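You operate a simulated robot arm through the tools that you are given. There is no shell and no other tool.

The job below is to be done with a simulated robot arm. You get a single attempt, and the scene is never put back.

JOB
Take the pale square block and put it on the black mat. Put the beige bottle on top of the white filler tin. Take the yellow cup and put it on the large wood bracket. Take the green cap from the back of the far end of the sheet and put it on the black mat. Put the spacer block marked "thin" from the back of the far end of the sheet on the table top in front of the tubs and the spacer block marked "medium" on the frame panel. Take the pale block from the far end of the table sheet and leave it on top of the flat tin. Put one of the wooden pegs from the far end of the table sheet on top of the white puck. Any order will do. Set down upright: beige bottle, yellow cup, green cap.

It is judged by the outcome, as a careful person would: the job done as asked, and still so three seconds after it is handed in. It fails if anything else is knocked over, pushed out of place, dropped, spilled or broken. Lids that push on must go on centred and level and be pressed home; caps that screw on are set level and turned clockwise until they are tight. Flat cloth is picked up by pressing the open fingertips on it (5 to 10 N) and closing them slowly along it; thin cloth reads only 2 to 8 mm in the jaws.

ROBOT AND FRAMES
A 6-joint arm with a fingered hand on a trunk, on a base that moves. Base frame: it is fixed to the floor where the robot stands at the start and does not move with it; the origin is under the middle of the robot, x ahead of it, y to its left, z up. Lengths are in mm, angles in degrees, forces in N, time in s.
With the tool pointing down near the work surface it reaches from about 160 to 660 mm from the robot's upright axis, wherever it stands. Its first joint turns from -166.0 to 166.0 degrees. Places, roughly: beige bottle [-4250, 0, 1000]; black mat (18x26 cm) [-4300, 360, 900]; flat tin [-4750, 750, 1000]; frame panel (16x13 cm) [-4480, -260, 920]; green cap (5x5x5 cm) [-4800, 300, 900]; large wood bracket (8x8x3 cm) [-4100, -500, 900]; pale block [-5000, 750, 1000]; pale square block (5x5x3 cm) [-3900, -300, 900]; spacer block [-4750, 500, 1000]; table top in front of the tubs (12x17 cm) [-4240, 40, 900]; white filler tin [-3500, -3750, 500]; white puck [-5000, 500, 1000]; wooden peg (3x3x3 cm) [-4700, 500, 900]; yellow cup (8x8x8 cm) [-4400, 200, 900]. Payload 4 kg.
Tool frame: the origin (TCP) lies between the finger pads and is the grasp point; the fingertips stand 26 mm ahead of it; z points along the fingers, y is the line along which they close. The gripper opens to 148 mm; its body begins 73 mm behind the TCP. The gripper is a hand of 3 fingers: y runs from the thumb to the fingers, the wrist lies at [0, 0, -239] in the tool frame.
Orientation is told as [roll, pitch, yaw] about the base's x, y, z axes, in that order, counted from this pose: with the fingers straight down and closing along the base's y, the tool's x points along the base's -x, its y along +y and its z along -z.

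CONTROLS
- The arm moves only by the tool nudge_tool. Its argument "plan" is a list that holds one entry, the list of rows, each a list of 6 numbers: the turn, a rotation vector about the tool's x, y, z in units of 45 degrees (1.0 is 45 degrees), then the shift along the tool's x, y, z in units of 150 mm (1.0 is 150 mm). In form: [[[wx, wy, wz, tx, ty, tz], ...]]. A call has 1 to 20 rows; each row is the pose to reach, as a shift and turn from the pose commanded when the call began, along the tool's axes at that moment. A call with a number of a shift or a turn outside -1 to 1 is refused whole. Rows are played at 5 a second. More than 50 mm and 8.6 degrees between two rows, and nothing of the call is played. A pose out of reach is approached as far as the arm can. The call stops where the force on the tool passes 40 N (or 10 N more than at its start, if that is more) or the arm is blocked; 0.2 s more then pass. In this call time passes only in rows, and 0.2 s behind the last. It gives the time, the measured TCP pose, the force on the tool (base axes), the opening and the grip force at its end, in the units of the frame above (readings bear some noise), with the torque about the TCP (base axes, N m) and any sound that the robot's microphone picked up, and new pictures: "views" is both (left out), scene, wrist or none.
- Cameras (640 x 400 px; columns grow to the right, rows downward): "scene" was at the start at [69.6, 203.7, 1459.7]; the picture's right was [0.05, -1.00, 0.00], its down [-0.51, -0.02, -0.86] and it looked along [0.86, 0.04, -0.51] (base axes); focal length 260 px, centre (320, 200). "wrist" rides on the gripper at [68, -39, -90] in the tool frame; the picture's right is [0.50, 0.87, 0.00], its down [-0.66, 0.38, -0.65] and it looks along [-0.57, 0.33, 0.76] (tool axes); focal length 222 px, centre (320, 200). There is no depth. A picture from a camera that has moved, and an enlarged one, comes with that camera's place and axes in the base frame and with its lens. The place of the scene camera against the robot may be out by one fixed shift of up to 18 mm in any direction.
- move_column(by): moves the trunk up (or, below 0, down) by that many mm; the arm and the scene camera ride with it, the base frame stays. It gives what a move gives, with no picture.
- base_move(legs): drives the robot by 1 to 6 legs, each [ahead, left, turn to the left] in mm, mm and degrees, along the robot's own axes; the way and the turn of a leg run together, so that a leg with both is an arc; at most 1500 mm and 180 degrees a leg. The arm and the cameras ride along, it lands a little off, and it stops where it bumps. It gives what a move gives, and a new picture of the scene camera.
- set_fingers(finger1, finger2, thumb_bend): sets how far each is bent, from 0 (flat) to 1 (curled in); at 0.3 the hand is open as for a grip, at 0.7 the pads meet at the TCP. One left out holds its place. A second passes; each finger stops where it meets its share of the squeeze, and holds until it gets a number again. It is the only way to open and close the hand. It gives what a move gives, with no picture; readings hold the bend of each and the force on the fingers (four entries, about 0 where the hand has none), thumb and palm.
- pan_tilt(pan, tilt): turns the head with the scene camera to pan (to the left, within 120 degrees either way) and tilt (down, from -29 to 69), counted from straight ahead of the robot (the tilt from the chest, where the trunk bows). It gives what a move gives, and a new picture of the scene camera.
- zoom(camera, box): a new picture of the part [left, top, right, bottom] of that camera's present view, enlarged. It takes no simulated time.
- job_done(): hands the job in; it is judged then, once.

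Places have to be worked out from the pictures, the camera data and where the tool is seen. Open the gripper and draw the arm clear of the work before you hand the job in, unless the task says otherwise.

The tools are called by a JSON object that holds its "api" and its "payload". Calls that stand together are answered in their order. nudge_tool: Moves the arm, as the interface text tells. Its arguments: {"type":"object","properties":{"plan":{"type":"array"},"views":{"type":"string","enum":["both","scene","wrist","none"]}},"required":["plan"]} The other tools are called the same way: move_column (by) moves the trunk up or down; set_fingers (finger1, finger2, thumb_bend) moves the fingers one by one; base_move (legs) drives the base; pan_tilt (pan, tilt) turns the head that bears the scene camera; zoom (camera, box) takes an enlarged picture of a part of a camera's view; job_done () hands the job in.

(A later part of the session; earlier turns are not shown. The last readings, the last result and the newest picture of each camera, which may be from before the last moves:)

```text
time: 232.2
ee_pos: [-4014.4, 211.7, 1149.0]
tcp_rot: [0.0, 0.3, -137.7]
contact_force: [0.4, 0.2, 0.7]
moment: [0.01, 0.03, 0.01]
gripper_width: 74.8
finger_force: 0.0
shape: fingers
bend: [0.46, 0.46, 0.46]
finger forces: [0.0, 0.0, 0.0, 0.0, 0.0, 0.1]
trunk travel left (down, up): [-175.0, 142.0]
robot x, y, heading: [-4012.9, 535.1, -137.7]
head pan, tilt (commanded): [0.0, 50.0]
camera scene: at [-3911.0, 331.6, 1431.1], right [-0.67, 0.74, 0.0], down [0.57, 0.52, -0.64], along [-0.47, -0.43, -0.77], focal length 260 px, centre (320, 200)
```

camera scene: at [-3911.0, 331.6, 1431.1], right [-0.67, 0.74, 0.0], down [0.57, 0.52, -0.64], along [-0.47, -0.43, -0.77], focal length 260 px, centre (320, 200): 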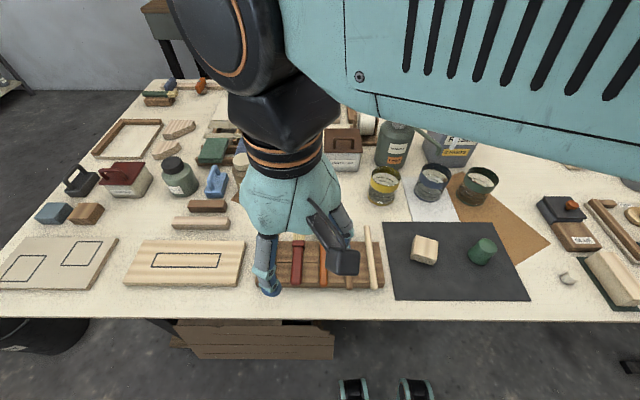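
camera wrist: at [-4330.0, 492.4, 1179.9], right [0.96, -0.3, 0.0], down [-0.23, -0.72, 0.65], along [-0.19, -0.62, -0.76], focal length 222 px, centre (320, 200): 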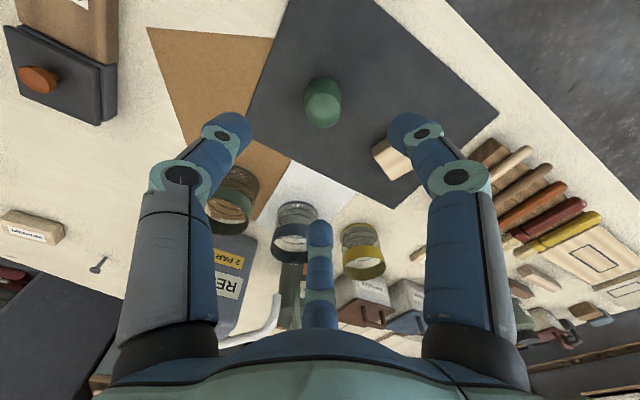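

I move the hand over to the yellow cup in two moves with the fingers opened wider.

{"api": "set_fingers", "payload": {"finger1": 0.37, "finger2": 0.37, "thumb_bend": 0.37}}

{"api": "nudge_tool", "payload": {"plan": [[[0, 0, 0, -0.2, -0.25, 0], [0, 0, 0, -0.4, -0.5, 0], [0, 0, 0, -0.6, -0.75, 0], [0, 0, 0, -0.8, -1.0, 0], [0, 0, 0, -1, -1, 0]]], "views": "none"}}

{"api": "nudge_tool", "payload": {"plan": [[[0, 0, 0, -0.25, -0.1, 0.1], [0, 0, 0, -0.5, -0.2, 0.2], [0, 0, 0, -0.65, -0.3, 0.3], [0, 0, 0, -0.65, -0.3, 0.35]]], "views": "both"}}

{"api": "zoom", "payload": {"camera": "wrist", "box": [200, 20, 440, 220]}}

```text
time: 233.2
ee_pos: [-4013.2, 211.4, 1150.2]
tcp_rot: [0.2, 0.3, -137.6]
contact_force: [-0.2, -1.0, -0.3]
moment: [0.0, 0.01, 0.02]
gripper_width: 104.7
finger_force: 0.0
shape: fingers
bend: [0.37, 0.37, 0.37]
finger forces: [0.0, 0.0, 0.0, 0.1, 0.1, 0.0]
trunk travel left (down, up): [-175.0, 142.0]
robot x, y, heading: [-4013.0, 534.4, -137.6]
head pan, tilt (commanded): [0.0, 50.0]
```

```text
time: 234.4
ee_pos: [-4225.8, 219.7, 1145.1]
tcp_rot: [0.1, 0.2, -137.7]
contact_force: [-0.9, -0.3, -0.4]
moment: [0.01, 0.0, -0.02]
gripper_width: 104.5
finger_force: 0.0
shape: fingers
bend: [0.37, 0.37, 0.37]
finger forces: [0.0, 0.0, 0.1, 0.0, 0.1, 0.0]
trunk travel left (down, up): [-175.0, 142.0]
robot x, y, heading: [-4012.1, 532.2, -137.6]
head pan, tilt (commanded): [0.0, 50.0]
```

```text
time: 235.4
ee_pos: [-4329.1, 189.1, 1093.3]
tcp_rot: [0.1, 0.3, -137.7]
contact_force: [-0.3, 0.3, 0.0]
moment: [0.0, 0.0, 0.05]
gripper_width: 104.8
finger_force: 0.1
shape: fingers
bend: [0.37, 0.37, 0.37]
finger forces: [0.0, 0.0, 0.0, 0.0, 0.1, 0.0]
trunk travel left (down, up): [-175.0, 142.0]
robot x, y, heading: [-4014.0, 533.3, -137.5]
head pan, tilt (commanded): [0.0, 50.0]
camera scene: at [-3910.7, 331.8, 1431.2], right [-0.67, 0.74, 0.0], down [0.57, 0.52, -0.64], along [-0.48, -0.43, -0.77], focal length 260 px, centre (320, 200)
camera wrist: at [-4305.2, 263.5, 1183.9], right [0.95, -0.3, 0.0], down [-0.23, -0.72, 0.65], along [-0.2, -0.62, -0.76], focal length 222 px, centre (320, 200)
```

scene: 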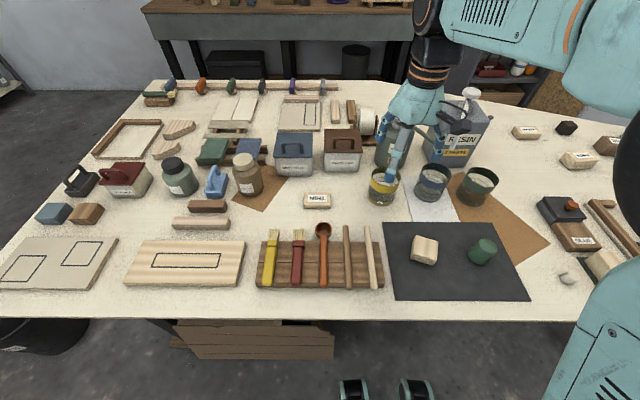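
wrist: 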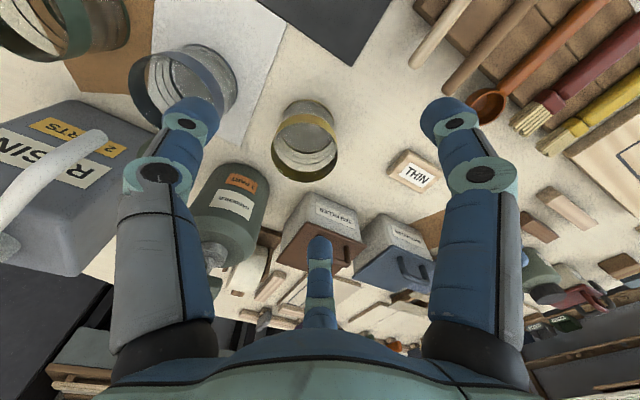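

```text
2.00 times, centred on (320, 120) of wrist
camera zoom: at [-4305.2, 263.5, 1183.9], right [0.95, -0.3, 0.0], down [-0.23, -0.72, 0.65], along [-0.2, -0.62, -0.76], focal length 444 px, centre (320, 360)
```

zoom: 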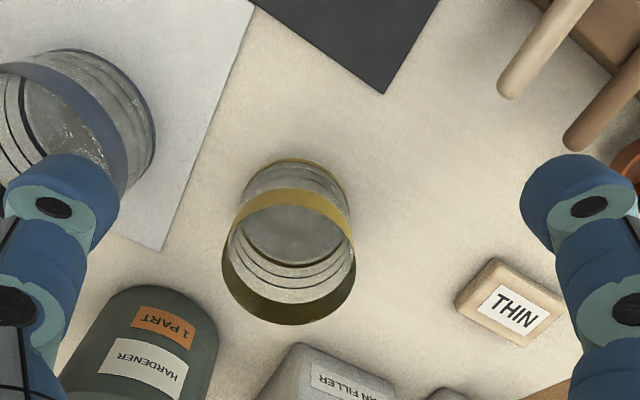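

The cup's centre is (-4355, 160), about 71 mm wide with its rim at z ≈ 970; the blue cup stands 48 mm to its right. I set a matching opening, centre over it and lower to just above the rim.

{"api": "set_fingers", "payload": {"finger1": 0.44, "finger2": 0.44, "thumb_bend": 0.45}}

{"api": "nudge_tool", "payload": {"plan": [[[0, 0, 0, -0.13, 0.01, 0.05], [0, 0, 0, -0.258, 0.027, 0.15], [0, 0, 0, -0.258, 0.027, 0.4], [0, 0, 0, -0.258, 0.027, 0.5], [0, 0, 0, -0.258, 0.027, 0.5]]], "views": "both"}}

{"api": "zoom", "payload": {"camera": "wrist", "box": [160, 60, 480, 260]}}

```text
time: 236.4
ee_pos: [-4329.3, 189.3, 1093.2]
tcp_rot: [0.1, 0.3, -137.7]
contact_force: [0.5, 0.0, 0.6]
moment: [0.03, -0.01, 0.02]
gripper_width: 81.0
finger_force: 0.1
shape: fingers
bend: [0.44, 0.44, 0.45]
finger forces: [0.1, 0.1, 0.0, 0.1, 0.0, 0.0]
trunk travel left (down, up): [-175.0, 142.0]
robot x, y, heading: [-4012.5, 536.7, -137.7]
head pan, tilt (commanded): [0.0, 50.0]
```

```text
time: 237.6
ee_pos: [-4353.8, 160.6, 1020.2]
tcp_rot: [0.0, 0.3, -137.8]
contact_force: [-0.8, -0.8, -0.2]
moment: [-0.01, -0.02, 0.02]
gripper_width: 80.7
finger_force: 0.1
shape: fingers
bend: [0.44, 0.44, 0.45]
finger forces: [0.0, 0.0, 0.0, 0.1, 0.0, 0.0]
trunk travel left (down, up): [-175.0, 142.0]
robot x, y, heading: [-4012.1, 534.4, -137.8]
head pan, tilt (commanded): [0.0, 50.0]
camera scene: at [-3910.9, 331.6, 1431.2], right [-0.67, 0.74, 0.0], down [0.57, 0.52, -0.64], along [-0.48, -0.43, -0.77], focal length 260 px, centre (320, 200)
camera wrist: at [-4330.2, 235.4, 1110.0], right [0.95, -0.3, 0.0], down [-0.23, -0.72, 0.65], along [-0.2, -0.62, -0.76], focal length 222 px, centre (320, 200)
```

scene: 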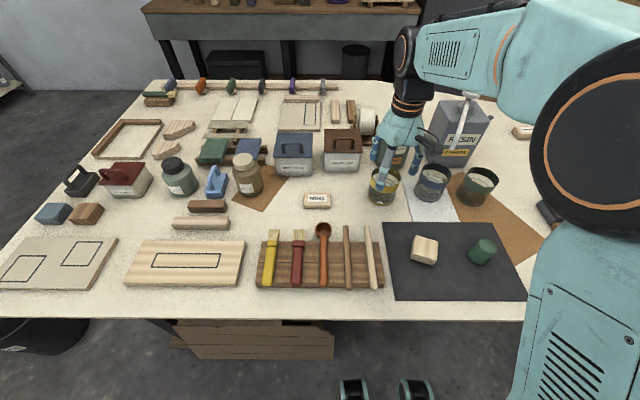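
wrist: 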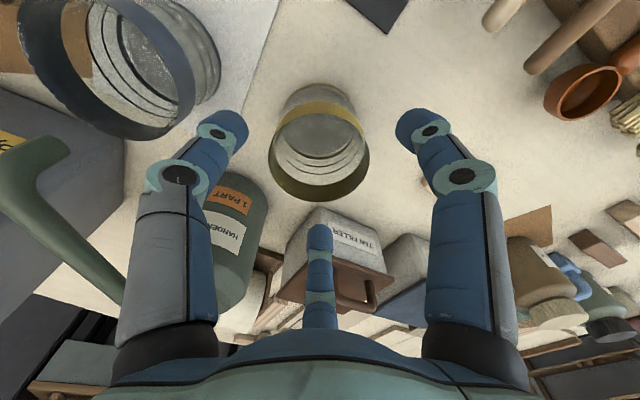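

```text
2.00 times, centred on (320, 160) of wrist
camera zoom: at [-4330.2, 235.4, 1110.0], right [0.95, -0.3, 0.0], down [-0.23, -0.72, 0.65], along [-0.2, -0.62, -0.76], focal length 444 px, centre (320, 280)
```

zoom: 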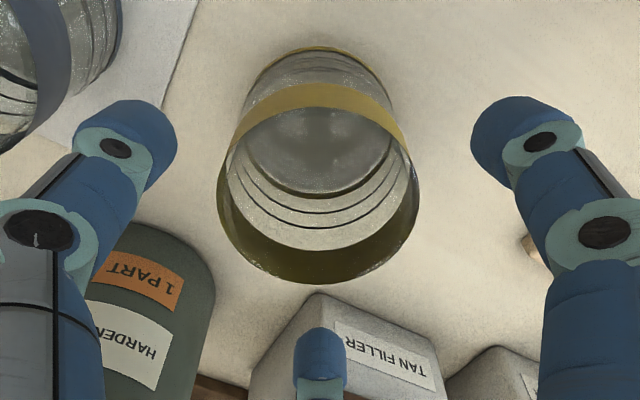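

Well centred. I close the thumb a touch for blue-cup clearance and descend around the cup.

{"api": "set_fingers", "payload": {"thumb_bend": 0.47}}

{"api": "nudge_tool", "payload": {"plan": [[[0, 0, 0, -0.01, 0, 0.1], [0, 0, 0, -0.01, 0, 0.25], [0, 0, 0, -0.01, 0, 0.4], [0, 0, 0, -0.01, 0, 0.49], [0, 0, 0, -0.01, 0, 0.49]]], "views": "both"}}

{"api": "zoom", "payload": {"camera": "scene", "box": [330, 100, 480, 230]}}

```text
time: 238.6
ee_pos: [-4354.8, 161.1, 1020.1]
tcp_rot: [0.1, 0.4, -137.7]
contact_force: [0.5, -0.2, -0.3]
moment: [0.02, 0.01, 0.02]
gripper_width: 77.6
finger_force: 0.0
shape: fingers
bend: [0.44, 0.44, 0.47]
finger forces: [0.1, 0.0, 0.1, 0.0, 0.0, 0.1]
trunk travel left (down, up): [-175.0, 142.0]
robot x, y, heading: [-4012.2, 533.2, -137.5]
head pan, tilt (commanded): [0.0, 50.0]
```

```text
time: 239.8
ee_pos: [-4355.7, 159.5, 946.1]
tcp_rot: [0.2, 0.3, -137.7]
contact_force: [-1.2, -0.3, -0.1]
moment: [-0.01, 0.02, 0.04]
gripper_width: 77.3
finger_force: 0.0
shape: fingers
bend: [0.44, 0.44, 0.47]
finger forces: [0.0, 0.0, 0.0, 0.0, 0.0, 0.0]
trunk travel left (down, up): [-175.0, 142.0]
robot x, y, heading: [-4013.0, 536.9, -137.7]
head pan, tilt (commanded): [0.0, 50.0]
camera scene: at [-3911.0, 331.6, 1431.2], right [-0.67, 0.74, 0.0], down [0.57, 0.52, -0.64], along [-0.48, -0.43, -0.77], focal length 260 px, centre (320, 200)
camera wrist: at [-4330.1, 233.8, 1037.0], right [0.95, -0.3, 0.0], down [-0.23, -0.72, 0.65], along [-0.2, -0.62, -0.76], focal length 222 px, centre (320, 200)
```

scene: 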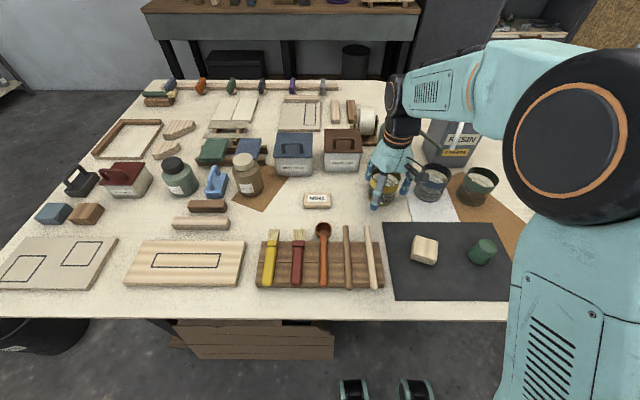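
wrist: 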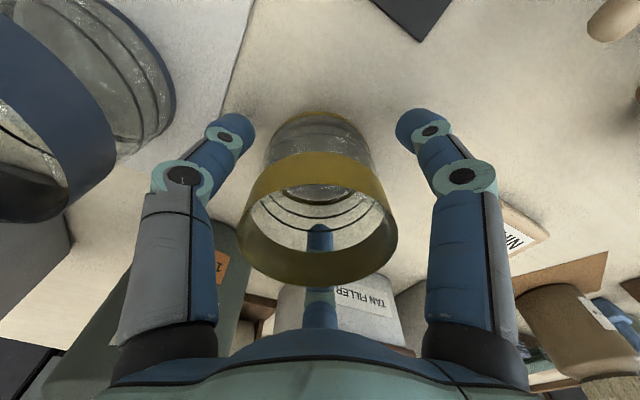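

```text
3.08 times, centred on (405, 165) of scene
camera zoom: at [-3911.0, 331.6, 1431.2], right [-0.67, 0.74, 0.0], down [0.57, 0.52, -0.64], along [-0.48, -0.43, -0.77], focal length 799 px, centre (58, 308)
```

zoom: 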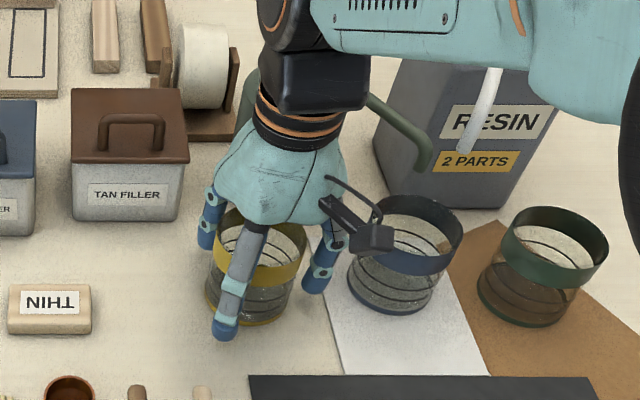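

No contact, and the fingers surround the cup. I close gently.

{"api": "set_fingers", "payload": {"finger1": 0.52, "finger2": 0.52, "thumb_bend": 0.52}}

{"api": "set_fingers", "payload": {"finger1": 0.58, "finger2": 0.58, "thumb_bend": 0.58}}

{"api": "zoom", "payload": {"camera": "wrist", "box": [160, 60, 480, 280]}}

```text
time: 240.8
ee_pos: [-4354.0, 159.6, 946.6]
tcp_rot: [0.2, 0.3, -137.7]
contact_force: [-0.2, -0.6, -0.3]
moment: [-0.02, 0.04, 0.0]
gripper_width: 56.9
finger_force: 1.6
shape: fingers
bend: [0.52, 0.5, 0.52]
finger forces: [0.1, 1.2, 0.0, 0.1, 1.0, 0.0]
trunk travel left (down, up): [-175.0, 142.0]
robot x, y, heading: [-4013.6, 536.0, -137.9]
head pan, tilt (commanded): [0.0, 50.0]
```

```text
time: 241.8
ee_pos: [-4354.3, 159.8, 947.1]
tcp_rot: [0.2, 0.3, -137.7]
contact_force: [1.2, 0.1, -0.5]
moment: [0.06, 0.07, 0.0]
gripper_width: 54.1
finger_force: 6.5
shape: fingers
bend: [0.53, 0.51, 0.53]
finger forces: [3.6, 5.1, 0.0, 0.1, 5.4, 0.0]
trunk travel left (down, up): [-175.0, 142.0]
robot x, y, heading: [-4016.5, 529.7, -137.8]
head pan, tilt (commanded): [0.0, 50.0]
```

```text
1.82 times, centred on (320, 170) of wrist
camera zoom: at [-4330.1, 233.7, 1037.2], right [0.95, -0.3, 0.0], down [-0.23, -0.72, 0.65], along [-0.2, -0.62, -0.76], focal length 404 px, centre (320, 254)
```

zoom: 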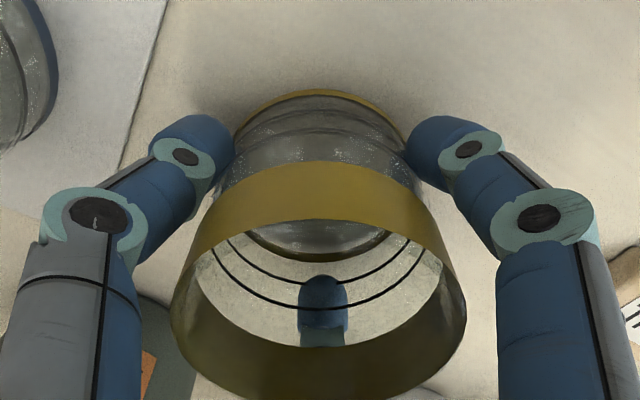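

{"api": "set_fingers", "payload": {"finger1": 0.61, "finger2": 0.6, "thumb_bend": 0.61}}

{"api": "nudge_tool", "payload": {"plan": [[[0, 0, 0, 0, 0, -0.05], [0, 0, 0, 0, 0, -0.15], [0, 0, 0, 0, 0, -0.35], [0, 0, 0, 0, 0, -0.6], [0, 0, 0, 0, 0, -0.85], [0, 0, 0, 0, 0, -1]]], "views": "both"}}

```text
time: 242.8
ee_pos: [-4354.2, 159.3, 946.8]
tcp_rot: [0.2, 0.3, -137.8]
contact_force: [-0.4, 0.2, -0.3]
moment: [0.03, 0.05, 0.0]
gripper_width: 52.6
finger_force: 11.4
shape: fingers
bend: [0.53, 0.5, 0.55]
finger forces: [6.3, 8.0, 0.0, 0.0, 9.4, 0.0]
trunk travel left (down, up): [-175.0, 142.0]
robot x, y, heading: [-4013.8, 532.8, -137.8]
head pan, tilt (commanded): [0.0, 50.0]
```

```text
time: 244.2
ee_pos: [-4354.7, 159.3, 1097.9]
tcp_rot: [0.2, 0.3, -137.8]
contact_force: [0.1, -0.2, -0.9]
moment: [-0.03, 0.02, -0.04]
gripper_width: 52.6
finger_force: 12.2
shape: fingers
bend: [0.53, 0.5, 0.55]
finger forces: [6.3, 8.1, 0.0, 0.0, 9.0, 0.0]
trunk travel left (down, up): [-175.0, 142.0]
robot x, y, heading: [-4013.8, 534.7, -137.6]
head pan, tilt (commanded): [0.0, 50.0]
camera scene: at [-3911.0, 331.6, 1431.2], right [-0.67, 0.74, 0.0], down [0.57, 0.52, -0.64], along [-0.48, -0.43, -0.77], focal length 260 px, centre (320, 200)
camera wrist: at [-4330.2, 233.3, 1188.5], right [0.95, -0.3, 0.0], down [-0.23, -0.72, 0.65], along [-0.2, -0.62, -0.76], focal length 222 px, centre (320, 200)
```

scene: 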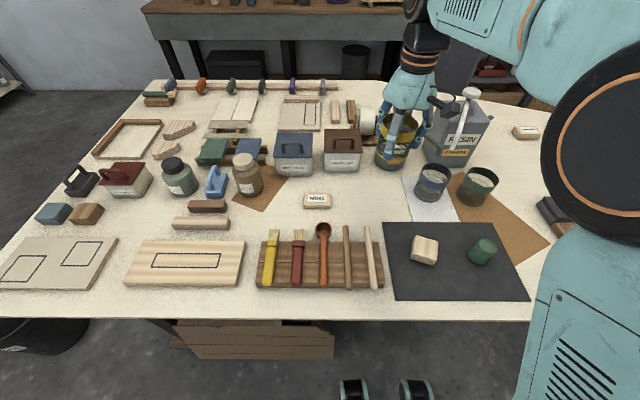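
wrist: 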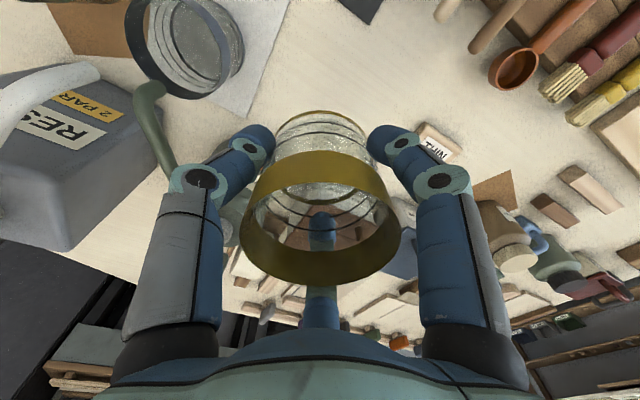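

The cup is held upright. I retract and raise it, then drive around the near end of the table, keeping clear of the waste bin.

{"api": "nudge_tool", "payload": {"plan": [[[0, 0, 0, 0.25, 0, -0.1], [0, 0, 0, 0.5, 0, -0.2], [0, 0, 0, 0.75, 0, -0.3], [0, 0, 0, 0.9, 0, -0.35], [0, 0, 0, 0.9, 0, -0.35]]], "views": "none"}}

{"api": "base_move", "payload": {"legs": [[-150, 0, 0], [0, 1000, 0], [0, 1030, 0]]}}

{"api": "pan_tilt", "payload": {"pan": 10, "tilt": 35}}

```text
time: 245.4
ee_pos: [-4255.0, 250.9, 1150.8]
tcp_rot: [0.0, 0.3, -137.7]
contact_force: [-0.1, 0.0, -0.6]
moment: [0.01, 0.01, -0.01]
gripper_width: 52.4
finger_force: 11.5
shape: fingers
bend: [0.53, 0.5, 0.55]
finger forces: [6.2, 8.1, 0.0, 0.0, 8.9, 0.0]
trunk travel left (down, up): [-175.0, 142.0]
robot x, y, heading: [-4012.4, 533.9, -137.7]
head pan, tilt (commanded): [0.0, 50.0]
```

```text
time: 264.4
ee_pos: [-2760.0, -1122.8, 1150.0]
tcp_rot: [0.2, 0.3, -137.0]
contact_force: [-0.3, 1.0, -1.5]
moment: [0.0, -0.02, -0.02]
gripper_width: 52.1
finger_force: 11.5
shape: fingers
bend: [0.53, 0.5, 0.55]
finger forces: [6.3, 8.2, 0.1, 0.0, 9.0, 0.0]
trunk travel left (down, up): [-175.0, 142.0]
robot x, y, heading: [-2519.4, -837.9, -137.0]
head pan, tilt (commanded): [0.0, 50.0]
camera scene: at [-2416.1, -1038.6, 1431.1], right [-0.68, 0.73, 0.0], down [0.56, 0.52, -0.64], along [-0.47, -0.44, -0.77], focal length 260 px, centre (320, 200)
```

scene: 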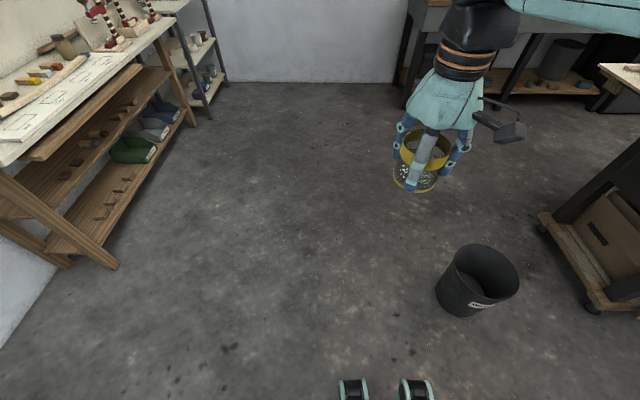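

```text
time: 265.1
ee_pos: [-2759.4, -1123.4, 1151.9]
tcp_rot: [0.1, 0.4, -136.8]
contact_force: [-0.5, -0.3, -1.1]
moment: [0.02, 0.03, 0.0]
gripper_width: 52.2
finger_force: 12.1
shape: fingers
bend: [0.53, 0.5, 0.55]
finger forces: [6.3, 8.1, 0.1, 0.0, 8.9, 0.1]
trunk travel left (down, up): [-175.0, 142.0]
robot x, y, heading: [-2523.1, -832.5, -136.7]
head pan, tilt (commanded): [10.0, 35.0]
camera scene: at [-2412.8, -1056.3, 1452.8], right [-0.8, 0.6, 0.0], down [0.34, 0.46, -0.82], along [-0.49, -0.65, -0.57], focal length 260 px, centre (320, 200)
```

scene: 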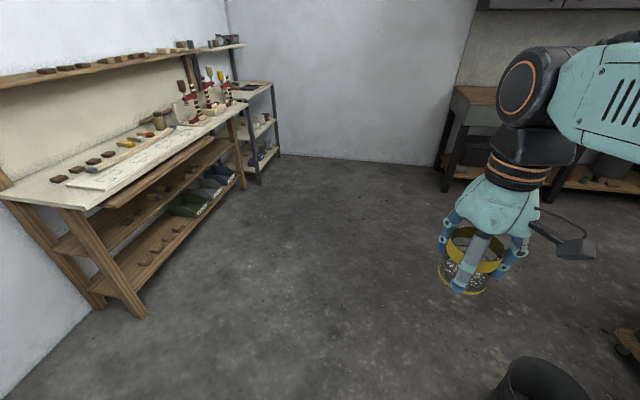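

The floor ahead is clear and the bin stands to my right at about (a 1714, b 2980). I drive past it, turn to face the table's near end, and approach.

{"api": "base_move", "payload": {"legs": [[1110, 0, -0.5], [0, 0, -90], [700, 0, 0]]}}

{"api": "pan_tilt", "payload": {"pan": -5, "tilt": 50}}

```text
time: 278.1
ee_pos: [-4091.3, -838.7, 1151.1]
tcp_rot: [0.2, 0.3, 131.9]
contact_force: [-0.4, -0.6, -0.3]
moment: [-0.01, 0.02, 0.06]
gripper_width: 51.8
finger_force: 11.4
shape: fingers
bend: [0.53, 0.5, 0.55]
finger forces: [6.0, 8.3, 0.0, 0.0, 9.0, 0.1]
trunk travel left (down, up): [-175.0, 142.0]
robot x, y, heading: [-3805.0, -1086.4, 132.0]
head pan, tilt (commanded): [10.0, 35.0]
camera scene: at [-4018.7, -1195.9, 1452.9], right [0.62, 0.79, 0.0], down [0.45, -0.35, -0.82], along [-0.64, 0.5, -0.57], focal length 260 px, centre (320, 200)
```

scene: 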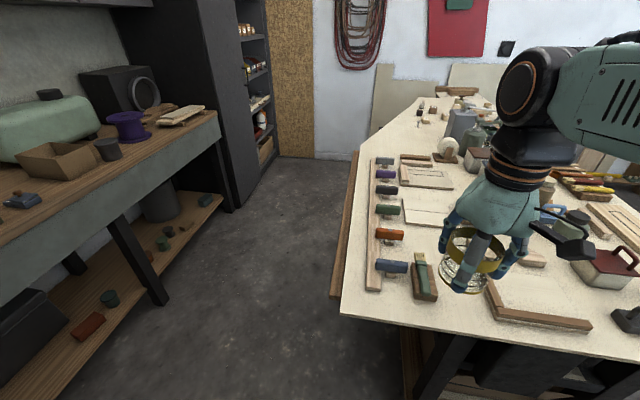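

```text
time: 278.9
ee_pos: [-4090.2, -839.2, 1150.9]
tcp_rot: [0.0, 0.3, 131.9]
contact_force: [-0.2, 0.4, -0.6]
moment: [-0.02, 0.0, 0.0]
gripper_width: 51.7
finger_force: 11.5
shape: fingers
bend: [0.53, 0.5, 0.55]
finger forces: [6.0, 8.2, 0.0, 0.1, 8.9, 0.0]
trunk travel left (down, up): [-175.0, 142.0]
robot x, y, heading: [-3807.5, -1082.4, 132.2]
head pan, tilt (commanded): [-5.0, 50.0]
camera scene: at [-3995.4, -1188.9, 1431.2], right [0.8, 0.6, 0.0], down [0.46, -0.61, -0.64], along [-0.39, 0.51, -0.77], focal length 260 px, centre (320, 200)
```

scene: 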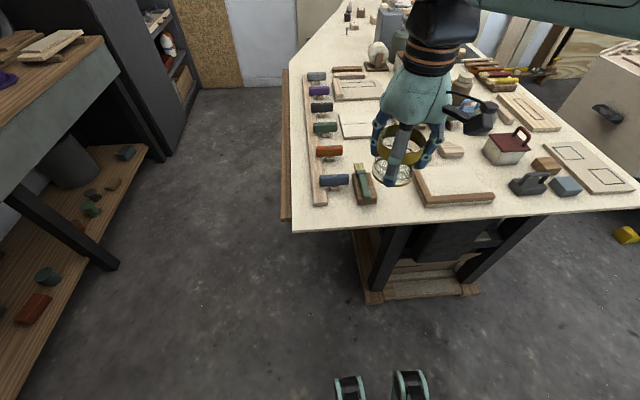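

The brackets lie behind the hand in this view. I move the base 130 mm closer to the end edge, then extend the arm toward the large bracket.

{"api": "base_move", "payload": {"legs": [[130, -60, 0.4]]}}

{"api": "nudge_tool", "payload": {"plan": [[[0, 0, 0, -0.25, -0.15, 0], [0, 0, 0, -0.5, -0.3, 0], [0, 0, 0, -0.6, -0.4, 0], [0, 0, 0, -0.6, -0.4, 0]]], "views": "both"}}

```text
time: 280.2
ee_pos: [-4134.3, -702.1, 1151.1]
tcp_rot: [0.1, 0.3, 132.3]
contact_force: [1.1, 0.2, -0.6]
moment: [-0.01, -0.02, -0.01]
gripper_width: 52.0
finger_force: 11.9
shape: fingers
bend: [0.53, 0.5, 0.55]
finger forces: [6.0, 8.2, 0.1, 0.1, 8.8, 0.0]
trunk travel left (down, up): [-175.0, 142.0]
robot x, y, heading: [-3850.4, -946.1, 132.2]
head pan, tilt (commanded): [-5.0, 50.0]
camera scene: at [-4036.9, -1052.2, 1431.2], right [0.8, 0.61, 0.0], down [0.46, -0.61, -0.64], along [-0.39, 0.51, -0.77], focal length 260 px, centre (320, 200)
```

scene: 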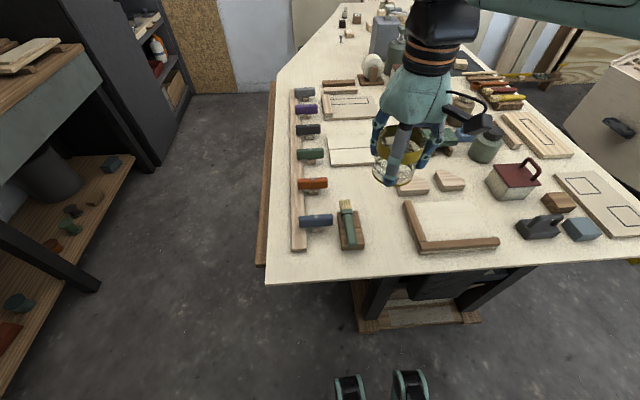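

```text
time: 281.2
ee_pos: [-4150.6, -595.8, 1150.3]
tcp_rot: [0.1, 0.3, 132.3]
contact_force: [0.1, 0.6, -0.7]
moment: [-0.01, 0.04, -0.02]
gripper_width: 51.7
finger_force: 11.4
shape: fingers
bend: [0.53, 0.5, 0.55]
finger forces: [5.9, 8.2, 0.1, 0.0, 8.8, 0.0]
trunk travel left (down, up): [-175.0, 142.0]
robot x, y, heading: [-3845.2, -946.6, 132.4]
head pan, tilt (commanded): [-5.0, 50.0]
camera scene: at [-4036.5, -1053.4, 1431.2], right [0.8, 0.61, 0.0], down [0.46, -0.61, -0.64], along [-0.39, 0.51, -0.77], focal length 260 px, centre (320, 200)
camera wrist: at [-4074.9, -619.3, 1241.6], right [-0.3, -0.95, 0.0], down [-0.72, 0.23, 0.65], along [-0.62, 0.2, -0.76], focal length 222 px, centre (320, 200)
```

scene: 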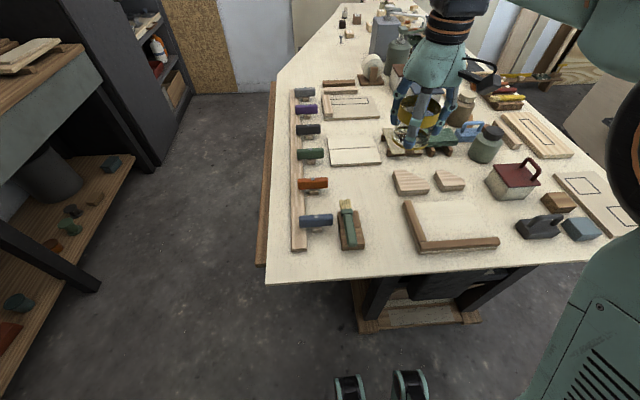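
wrist: 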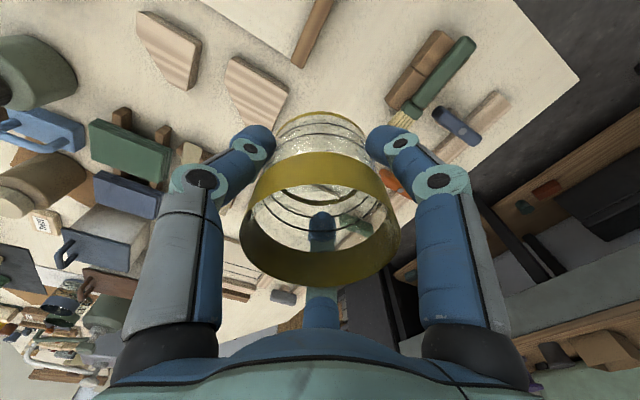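

{"api": "zoom", "payload": {"camera": "wrist", "box": [110, 0, 330, 140]}}

{"api": "zoom", "payload": {"camera": "scene", "box": [370, 140, 490, 220]}}

```text
2.86 times, centred on (220, 70) of wrist
camera zoom: at [-4074.9, -619.3, 1241.6], right [-0.3, -0.95, 0.0], down [-0.72, 0.23, 0.65], along [-0.62, 0.2, -0.76], focal length 635 px, centre (606, 571)
```

zoom: 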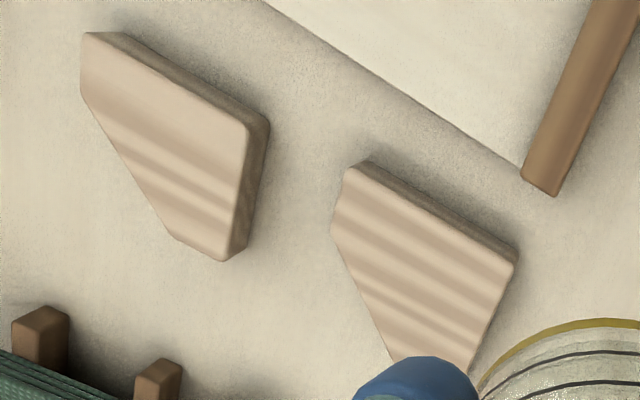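

```text
5.00 times, centred on (430, 180) of scene
camera zoom: at [-4036.5, -1053.4, 1431.2], right [0.8, 0.61, 0.0], down [0.46, -0.61, -0.64], along [-0.39, 0.51, -0.77], focal length 1299 px, centre (-230, 300)
```

zoom: 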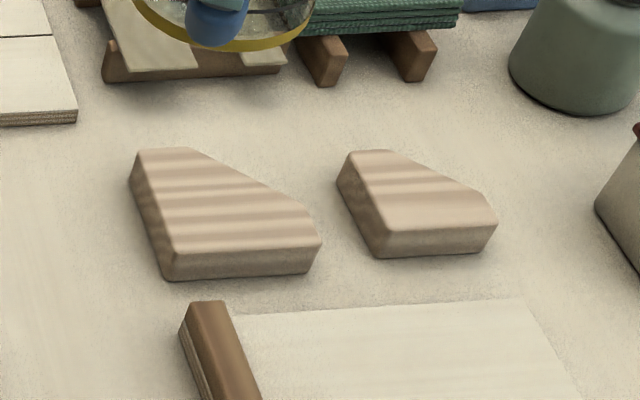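

The large bracket (left one) has its right-angle corner near (-4142, -553); the best spot for the cup's centre is about (-4141, -511). I move the cup above it and lower partway.

{"api": "nudge_tool", "payload": {"plan": [[[0, 0, 0, -0.18, -0.2, 0], [0, 0, 0, -0.375, -0.428, 0.0], [0, 0, 0, -0.375, -0.428, 0.3], [0, 0, 0, -0.375, -0.428, 0.6], [0, 0, 0, -0.375, -0.428, 0.8], [0, 0, 0, -0.375, -0.428, 0.8]]], "views": "both"}}

{"api": "zoom", "payload": {"camera": "wrist", "box": [180, 40, 460, 240]}}

{"api": "zoom", "payload": {"camera": "scene", "box": [340, 100, 500, 220]}}

```text
time: 282.6
ee_pos: [-4143.0, -510.3, 1031.0]
tcp_rot: [0.1, 0.3, 132.3]
contact_force: [0.9, 0.6, -1.0]
moment: [-0.01, -0.01, 0.01]
gripper_width: 51.2
finger_force: 11.2
shape: fingers
bend: [0.53, 0.5, 0.55]
finger forces: [6.1, 8.1, 0.0, 0.0, 8.7, 0.0]
trunk travel left (down, up): [-175.0, 142.0]
robot x, y, heading: [-3853.0, -946.4, 132.5]
head pan, tilt (commanded): [-5.0, 50.0]
camera scene: at [-4036.5, -1053.2, 1431.2], right [0.8, 0.61, 0.0], down [0.46, -0.61, -0.64], along [-0.39, 0.51, -0.77], focal length 260 px, centre (320, 200)
camera wrist: at [-4067.3, -533.9, 1121.8], right [-0.3, -0.95, 0.0], down [-0.72, 0.23, 0.65], along [-0.62, 0.2, -0.76], focal length 222 px, centre (320, 200)
```

scene: 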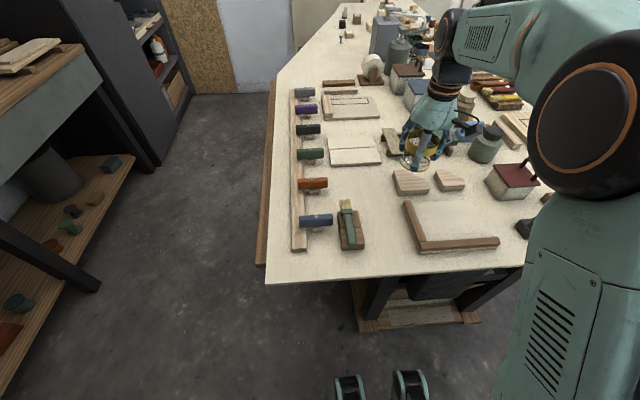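
wrist: 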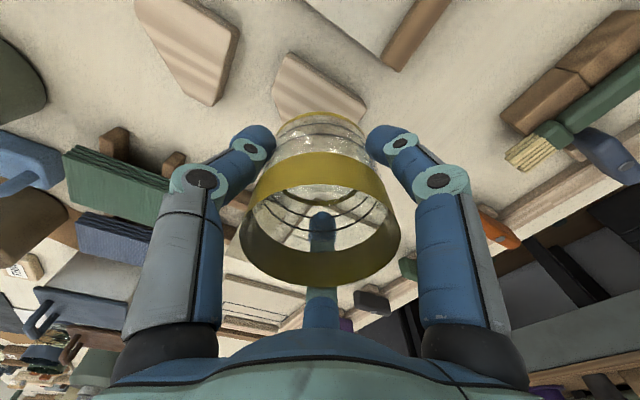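

```text
2.00 times, centred on (320, 140) of wrist
camera zoom: at [-4067.3, -533.9, 1121.8], right [-0.3, -0.95, 0.0], down [-0.72, 0.23, 0.65], along [-0.62, 0.2, -0.76], focal length 444 px, centre (320, 320)
```

zoom: 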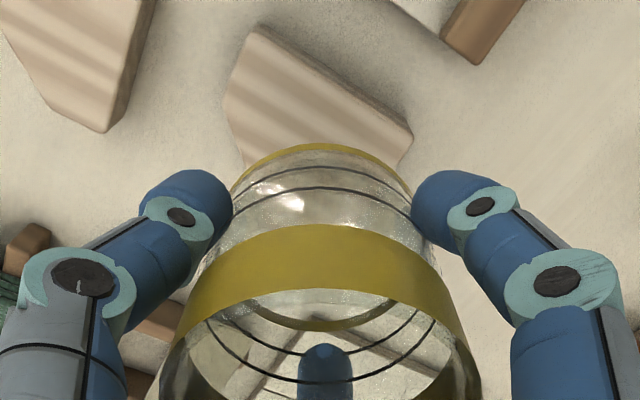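

```text
3.33 times, centred on (420, 160) of scene
camera zoom: at [-4036.5, -1053.2, 1431.2], right [0.8, 0.61, 0.0], down [0.46, -0.61, -0.64], along [-0.39, 0.51, -0.77], focal length 866 px, centre (-13, 333)
```

zoom: 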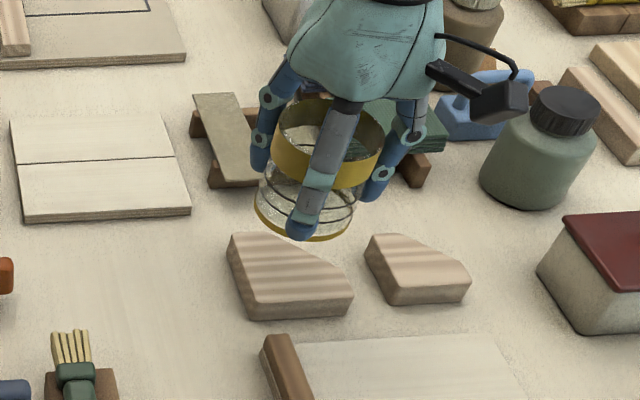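

The cup's axis matches the TCP and lies over the chosen spot. I lower slowly onto the bracket.

{"api": "nudge_tool", "payload": {"plan": [[[0, 0, 0, 0.005, 0, 0.1], [0, 0, 0, 0.01, 0, 0.2], [0, 0, 0, 0.01, 0, 0.31], [0, 0, 0, 0.01, 0, 0.31]]], "views": "none"}}

{"api": "zoom", "payload": {"camera": "scene", "box": [340, 100, 500, 220]}}

{"api": "nudge_tool", "payload": {"plan": [[[0, 0, 0, 0, 0, 0.012], [0, 0, 0, 0, 0, 0.02], [0, 0, 0, 0, 0, 0.02]]], "views": "none"}}

```text
time: 283.6
ee_pos: [-4141.3, -511.0, 985.9]
tcp_rot: [0.1, 0.3, 132.3]
contact_force: [0.4, -1.0, -1.7]
moment: [0.05, -0.03, 0.02]
gripper_width: 51.8
finger_force: 11.1
shape: fingers
bend: [0.53, 0.5, 0.55]
finger forces: [5.8, 8.2, 0.0, 0.1, 8.7, 0.0]
trunk travel left (down, up): [-175.0, 142.0]
robot x, y, heading: [-3852.7, -944.5, 132.3]
head pan, tilt (commanded): [-5.0, 50.0]
```

```text
3.33 times, centred on (420, 160) of scene
camera zoom: at [-4036.5, -1053.3, 1431.2], right [0.8, 0.61, 0.0], down [0.46, -0.61, -0.64], along [-0.39, 0.51, -0.77], focal length 866 px, centre (-13, 333)
```

zoom: 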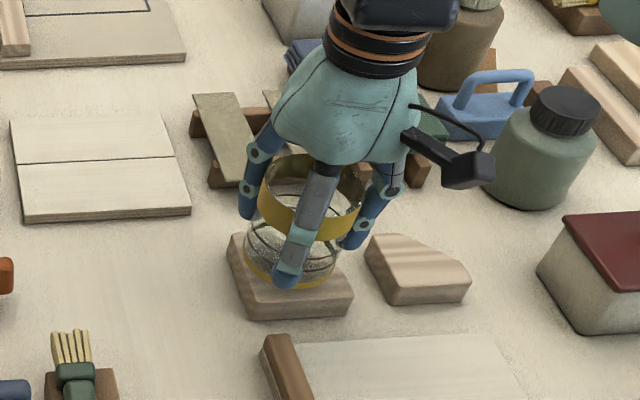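

```text
time: 284.4
ee_pos: [-4139.1, -512.1, 981.0]
tcp_rot: [0.1, 0.2, 132.3]
contact_force: [0.0, -0.3, -1.2]
moment: [-0.01, -0.01, 0.0]
gripper_width: 51.2
finger_force: 11.2
shape: fingers
bend: [0.53, 0.5, 0.55]
finger forces: [5.9, 8.2, 0.0, 0.0, 8.7, 0.0]
trunk travel left (down, up): [-175.0, 142.0]
robot x, y, heading: [-3848.6, -943.4, 132.3]
head pan, tilt (commanded): [-5.0, 50.0]
```

{"api": "nudge_tool", "payload": {"plan": [[[0, 0, 0, 0, 0, 0.01], [0, 0, 0, 0, 0, 0.02], [0, 0, 0, 0, 0, 0.02]]], "views": "none"}}

{"api": "nudge_tool", "payload": {"plan": [[[0, 0, 0, 0, 0, 0.01], [0, 0, 0, 0, 0, 0.015], [0, 0, 0, 0, 0, 0.015]]], "views": "none"}}

```text
time: 285.2
ee_pos: [-4139.5, -514.1, 978.3]
tcp_rot: [0.2, 0.3, 132.3]
contact_force: [0.5, 0.5, -0.6]
moment: [0.0, 0.02, 0.0]
gripper_width: 51.4
finger_force: 11.9
shape: fingers
bend: [0.53, 0.5, 0.55]
finger forces: [5.9, 8.1, 0.0, 0.0, 8.8, 0.0]
trunk travel left (down, up): [-175.0, 142.0]
robot x, y, heading: [-3850.0, -944.5, 132.3]
head pan, tilt (commanded): [-5.0, 50.0]
```

```text
time: 286.0
ee_pos: [-4139.6, -513.7, 976.3]
tcp_rot: [0.2, 0.3, 132.3]
contact_force: [-0.8, 0.0, -0.8]
moment: [0.02, 0.0, 0.01]
gripper_width: 51.2
finger_force: 10.9
shape: fingers
bend: [0.53, 0.5, 0.55]
finger forces: [5.9, 8.2, 0.0, 0.0, 8.9, 0.0]
trunk travel left (down, up): [-175.0, 142.0]
robot x, y, heading: [-3850.0, -945.8, 132.3]
head pan, tilt (commanded): [-5.0, 50.0]
```

{"api": "nudge_tool", "payload": {"plan": [[[0, 0, 0, 0, 0, 0.01], [0, 0, 0, 0, 0, 0.015], [0, 0, 0, 0, 0, 0.015]]], "views": "none"}}

{"api": "nudge_tool", "payload": {"plan": [[[0, 0, 0, 0, 0, 0.008], [0, 0, 0, 0, 0, 0.012], [0, 0, 0, 0, 0, 0.012]]], "views": "none"}}

```text
time: 286.8
ee_pos: [-4138.2, -515.3, 973.1]
tcp_rot: [0.0, 0.3, 132.4]
contact_force: [-0.7, 0.1, -1.0]
moment: [0.01, 0.02, -0.01]
gripper_width: 51.2
finger_force: 11.6
shape: fingers
bend: [0.53, 0.5, 0.55]
finger forces: [6.0, 8.1, 0.0, 0.0, 8.7, 0.1]
trunk travel left (down, up): [-175.0, 142.0]
robot x, y, heading: [-3850.1, -945.7, 132.2]
head pan, tilt (commanded): [-5.0, 50.0]
```

```text
time: 287.6
ee_pos: [-4139.0, -514.3, 971.2]
tcp_rot: [0.1, 0.4, 132.4]
contact_force: [-0.6, 0.7, 0.0]
moment: [0.0, 0.02, 0.01]
gripper_width: 51.4
finger_force: 11.7
shape: fingers
bend: [0.53, 0.5, 0.55]
finger forces: [5.9, 8.2, 0.0, 0.1, 8.8, 0.0]
trunk travel left (down, up): [-175.0, 142.0]
robot x, y, heading: [-3849.7, -943.8, 132.1]
head pan, tilt (commanded): [-5.0, 50.0]
```

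{"api": "nudge_tool", "payload": {"plan": [[[0, 0, 0, 0, 0, 0.008], [0, 0, 0, 0, 0, 0.012], [0, 0, 0, 0, 0, 0.012]]], "views": "none"}}

{"api": "zoom", "payload": {"camera": "scene", "box": [370, 120, 480, 200]}}

```text
time: 288.4
ee_pos: [-4138.5, -513.2, 969.5]
tcp_rot: [0.0, 0.2, 132.3]
contact_force: [-0.4, 0.5, 8.4]
moment: [0.08, 0.06, 0.0]
gripper_width: 51.2
finger_force: 12.5
shape: fingers
bend: [0.53, 0.5, 0.55]
finger forces: [6.2, 8.8, 0.0, 0.0, 9.5, 0.1]
trunk travel left (down, up): [-175.0, 142.0]
robot x, y, heading: [-3852.1, -945.4, 132.4]
head pan, tilt (commanded): [-5.0, 50.0]
```

```text
5.00 times, centred on (425, 160) of scene
camera zoom: at [-4036.2, -1053.8, 1431.2], right [0.8, 0.61, 0.0], down [0.46, -0.61, -0.64], along [-0.39, 0.51, -0.77], focal length 1299 px, centre (-205, 400)
```

zoom: 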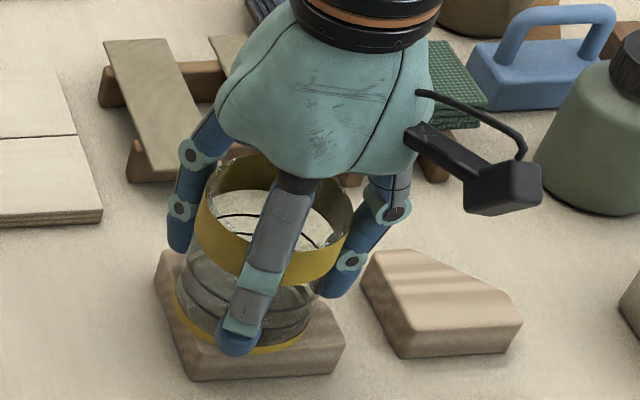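

The cup rests on the bracket (8 N). I release it evenly and rise.

{"api": "set_fingers", "payload": {"finger1": 0.49, "finger2": 0.47, "thumb_bend": 0.5}}

{"api": "set_fingers", "payload": {"finger1": 0.42, "finger2": 0.42, "thumb_bend": 0.42}}

{"api": "nudge_tool", "payload": {"plan": [[[0, 0, 0, 0, 0, -0.05], [0, 0, 0, 0, 0, -0.15], [0, 0, 0, 0, 0, -0.35], [0, 0, 0, 0, 0, -0.65], [0, 0, 0, 0, 0, -0.95], [0, 0, 0, 0, 0, -1]]], "views": "both"}}

{"api": "zoom", "payload": {"camera": "scene", "box": [340, 100, 500, 220]}}

```text
time: 289.4
ee_pos: [-4138.9, -515.4, 968.9]
tcp_rot: [0.2, 0.4, 132.4]
contact_force: [0.1, 0.1, 0.1]
moment: [0.0, 0.0, -0.01]
gripper_width: 63.6
finger_force: 0.0
shape: fingers
bend: [0.49, 0.47, 0.5]
finger forces: [0.0, 0.0, 0.0, 0.1, 0.1, 0.0]
trunk travel left (down, up): [-175.0, 142.0]
robot x, y, heading: [-3848.9, -945.5, 132.2]
head pan, tilt (commanded): [-5.0, 50.0]
```

```text
time: 290.4
ee_pos: [-4137.8, -514.5, 969.1]
tcp_rot: [0.1, 0.3, 132.3]
contact_force: [-0.5, 0.1, 0.4]
moment: [0.01, 0.02, 0.02]
gripper_width: 88.4
finger_force: 0.1
shape: fingers
bend: [0.42, 0.42, 0.42]
finger forces: [0.0, 0.0, 0.0, 0.1, 0.1, 0.1]
trunk travel left (down, up): [-175.0, 142.0]
robot x, y, heading: [-3852.0, -944.3, 132.3]
head pan, tilt (commanded): [-5.0, 50.0]
```

```text
time: 291.8
ee_pos: [-4139.7, -513.8, 1119.2]
tcp_rot: [0.0, 0.2, 132.4]
contact_force: [0.0, 0.1, 0.5]
moment: [0.02, -0.01, 0.03]
gripper_width: 88.2
finger_force: 0.1
shape: fingers
bend: [0.42, 0.42, 0.42]
finger forces: [0.1, 0.0, 0.0, 0.0, 0.0, 0.0]
trunk travel left (down, up): [-175.0, 142.0]
robot x, y, heading: [-3848.5, -946.7, 132.6]
head pan, tilt (commanded): [-5.0, 50.0]
camera scene: at [-4036.6, -1053.2, 1431.2], right [0.8, 0.61, 0.0], down [0.46, -0.61, -0.64], along [-0.39, 0.51, -0.77], focal length 260 px, centre (320, 200)
camera wrist: at [-4064.5, -536.4, 1210.8], right [-0.3, -0.95, 0.0], down [-0.72, 0.23, 0.65], along [-0.62, 0.2, -0.76], focal length 222 px, centre (320, 200)
```

scene: 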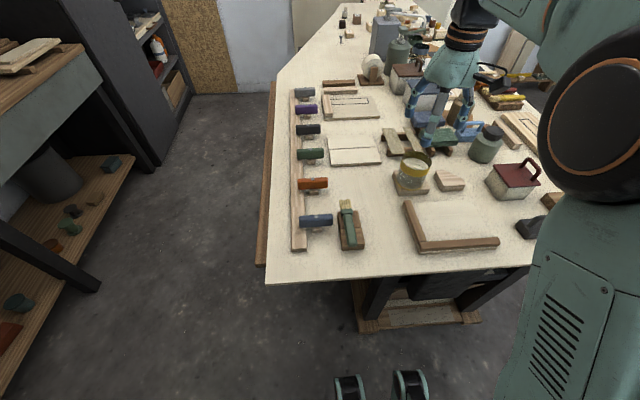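
wrist: 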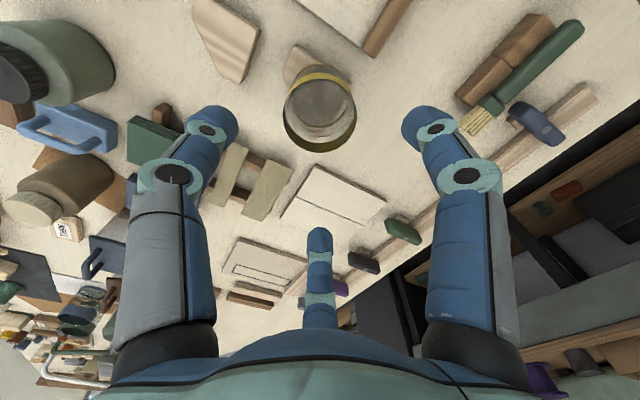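

```text
3.33 times, centred on (420, 160) of scene
camera zoom: at [-4036.6, -1053.2, 1431.2], right [0.8, 0.61, 0.0], down [0.46, -0.61, -0.64], along [-0.39, 0.51, -0.77], focal length 866 px, centre (-13, 333)
```

zoom: 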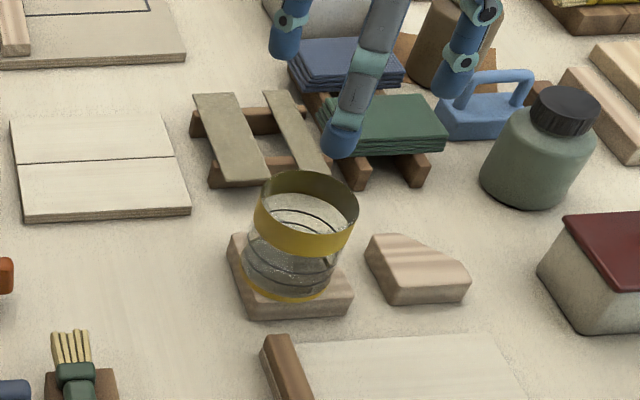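

The cup stands on the bracket. The frame panel at (-4480, -260) and the MEDIUM block are best reached from the back aisle (about 1 m wide), so I retract the arm and drive around.

{"api": "nudge_tool", "payload": {"plan": [[[0, 0, 0, 0.2, 0, -0.15], [0, 0, 0, 0.5, 0, -0.2], [0, 0, 0, 0.8, 0, -0.2], [0, 0, 0, 1, 0, -0.2]]], "views": "none"}}

{"api": "base_move", "payload": {"legs": [[-80, 830, 0]]}}

{"api": "pan_tilt", "payload": {"pan": 10, "tilt": 30}}

```text
time: 292.8
ee_pos: [-4037.0, -625.2, 1150.5]
tcp_rot: [0.1, 0.2, 132.3]
contact_force: [0.3, 0.3, 0.3]
moment: [0.0, 0.01, 0.04]
gripper_width: 87.9
finger_force: 0.1
shape: fingers
bend: [0.42, 0.42, 0.42]
finger forces: [0.1, 0.1, 0.0, 0.1, 0.0, 0.0]
trunk travel left (down, up): [-175.0, 142.0]
robot x, y, heading: [-3848.6, -946.2, 132.4]
head pan, tilt (commanded): [-5.0, 50.0]
```

```text
time: 300.5
ee_pos: [-4593.9, -1247.9, 1150.7]
tcp_rot: [0.1, 0.3, 133.2]
contact_force: [-0.6, 0.4, -0.4]
moment: [0.01, -0.02, -0.02]
gripper_width: 88.1
finger_force: 0.2
shape: fingers
bend: [0.42, 0.42, 0.42]
finger forces: [0.0, 0.1, 0.1, 0.1, 0.0, 0.0]
trunk travel left (down, up): [-175.0, 142.0]
robot x, y, heading: [-4401.2, -1567.6, 133.4]
head pan, tilt (commanded): [-5.0, 50.0]
camera scene: at [-4587.3, -1675.8, 1431.1], right [0.78, 0.62, 0.0], down [0.47, -0.6, -0.64], along [-0.4, 0.5, -0.77], focal length 260 px, centre (320, 200)
```

scene: 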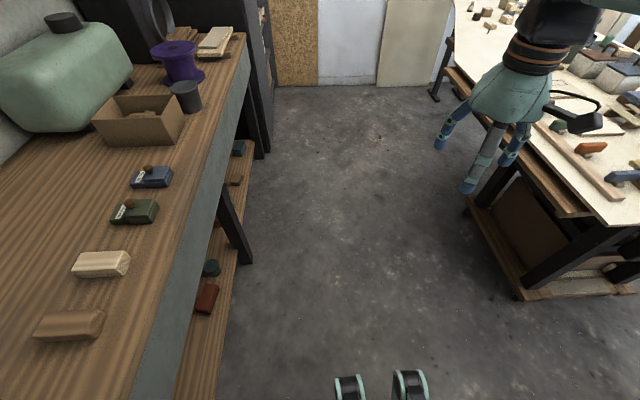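

```text
time: 301.3
ee_pos: [-4594.7, -1246.9, 1149.7]
tcp_rot: [0.1, 0.4, 133.3]
contact_force: [0.5, -0.2, 0.4]
moment: [0.01, -0.01, 0.01]
gripper_width: 88.0
finger_force: 0.1
shape: fingers
bend: [0.42, 0.42, 0.42]
finger forces: [0.0, 0.0, 0.0, 0.0, 0.0, 0.0]
trunk travel left (down, up): [-175.0, 142.0]
robot x, y, heading: [-4401.1, -1566.2, 133.3]
head pan, tilt (commanded): [10.0, 30.0]
camera scene: at [-4612.0, -1682.0, 1460.6], right [0.6, 0.8, 0.0], down [0.4, -0.3, -0.87], along [-0.69, 0.52, -0.5], focal length 260 px, centre (320, 200)
```

scene: 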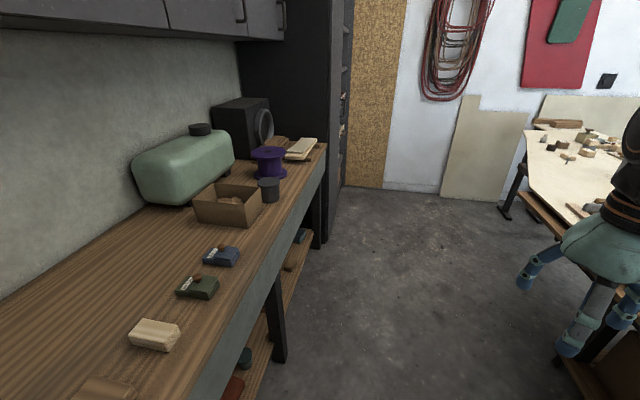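

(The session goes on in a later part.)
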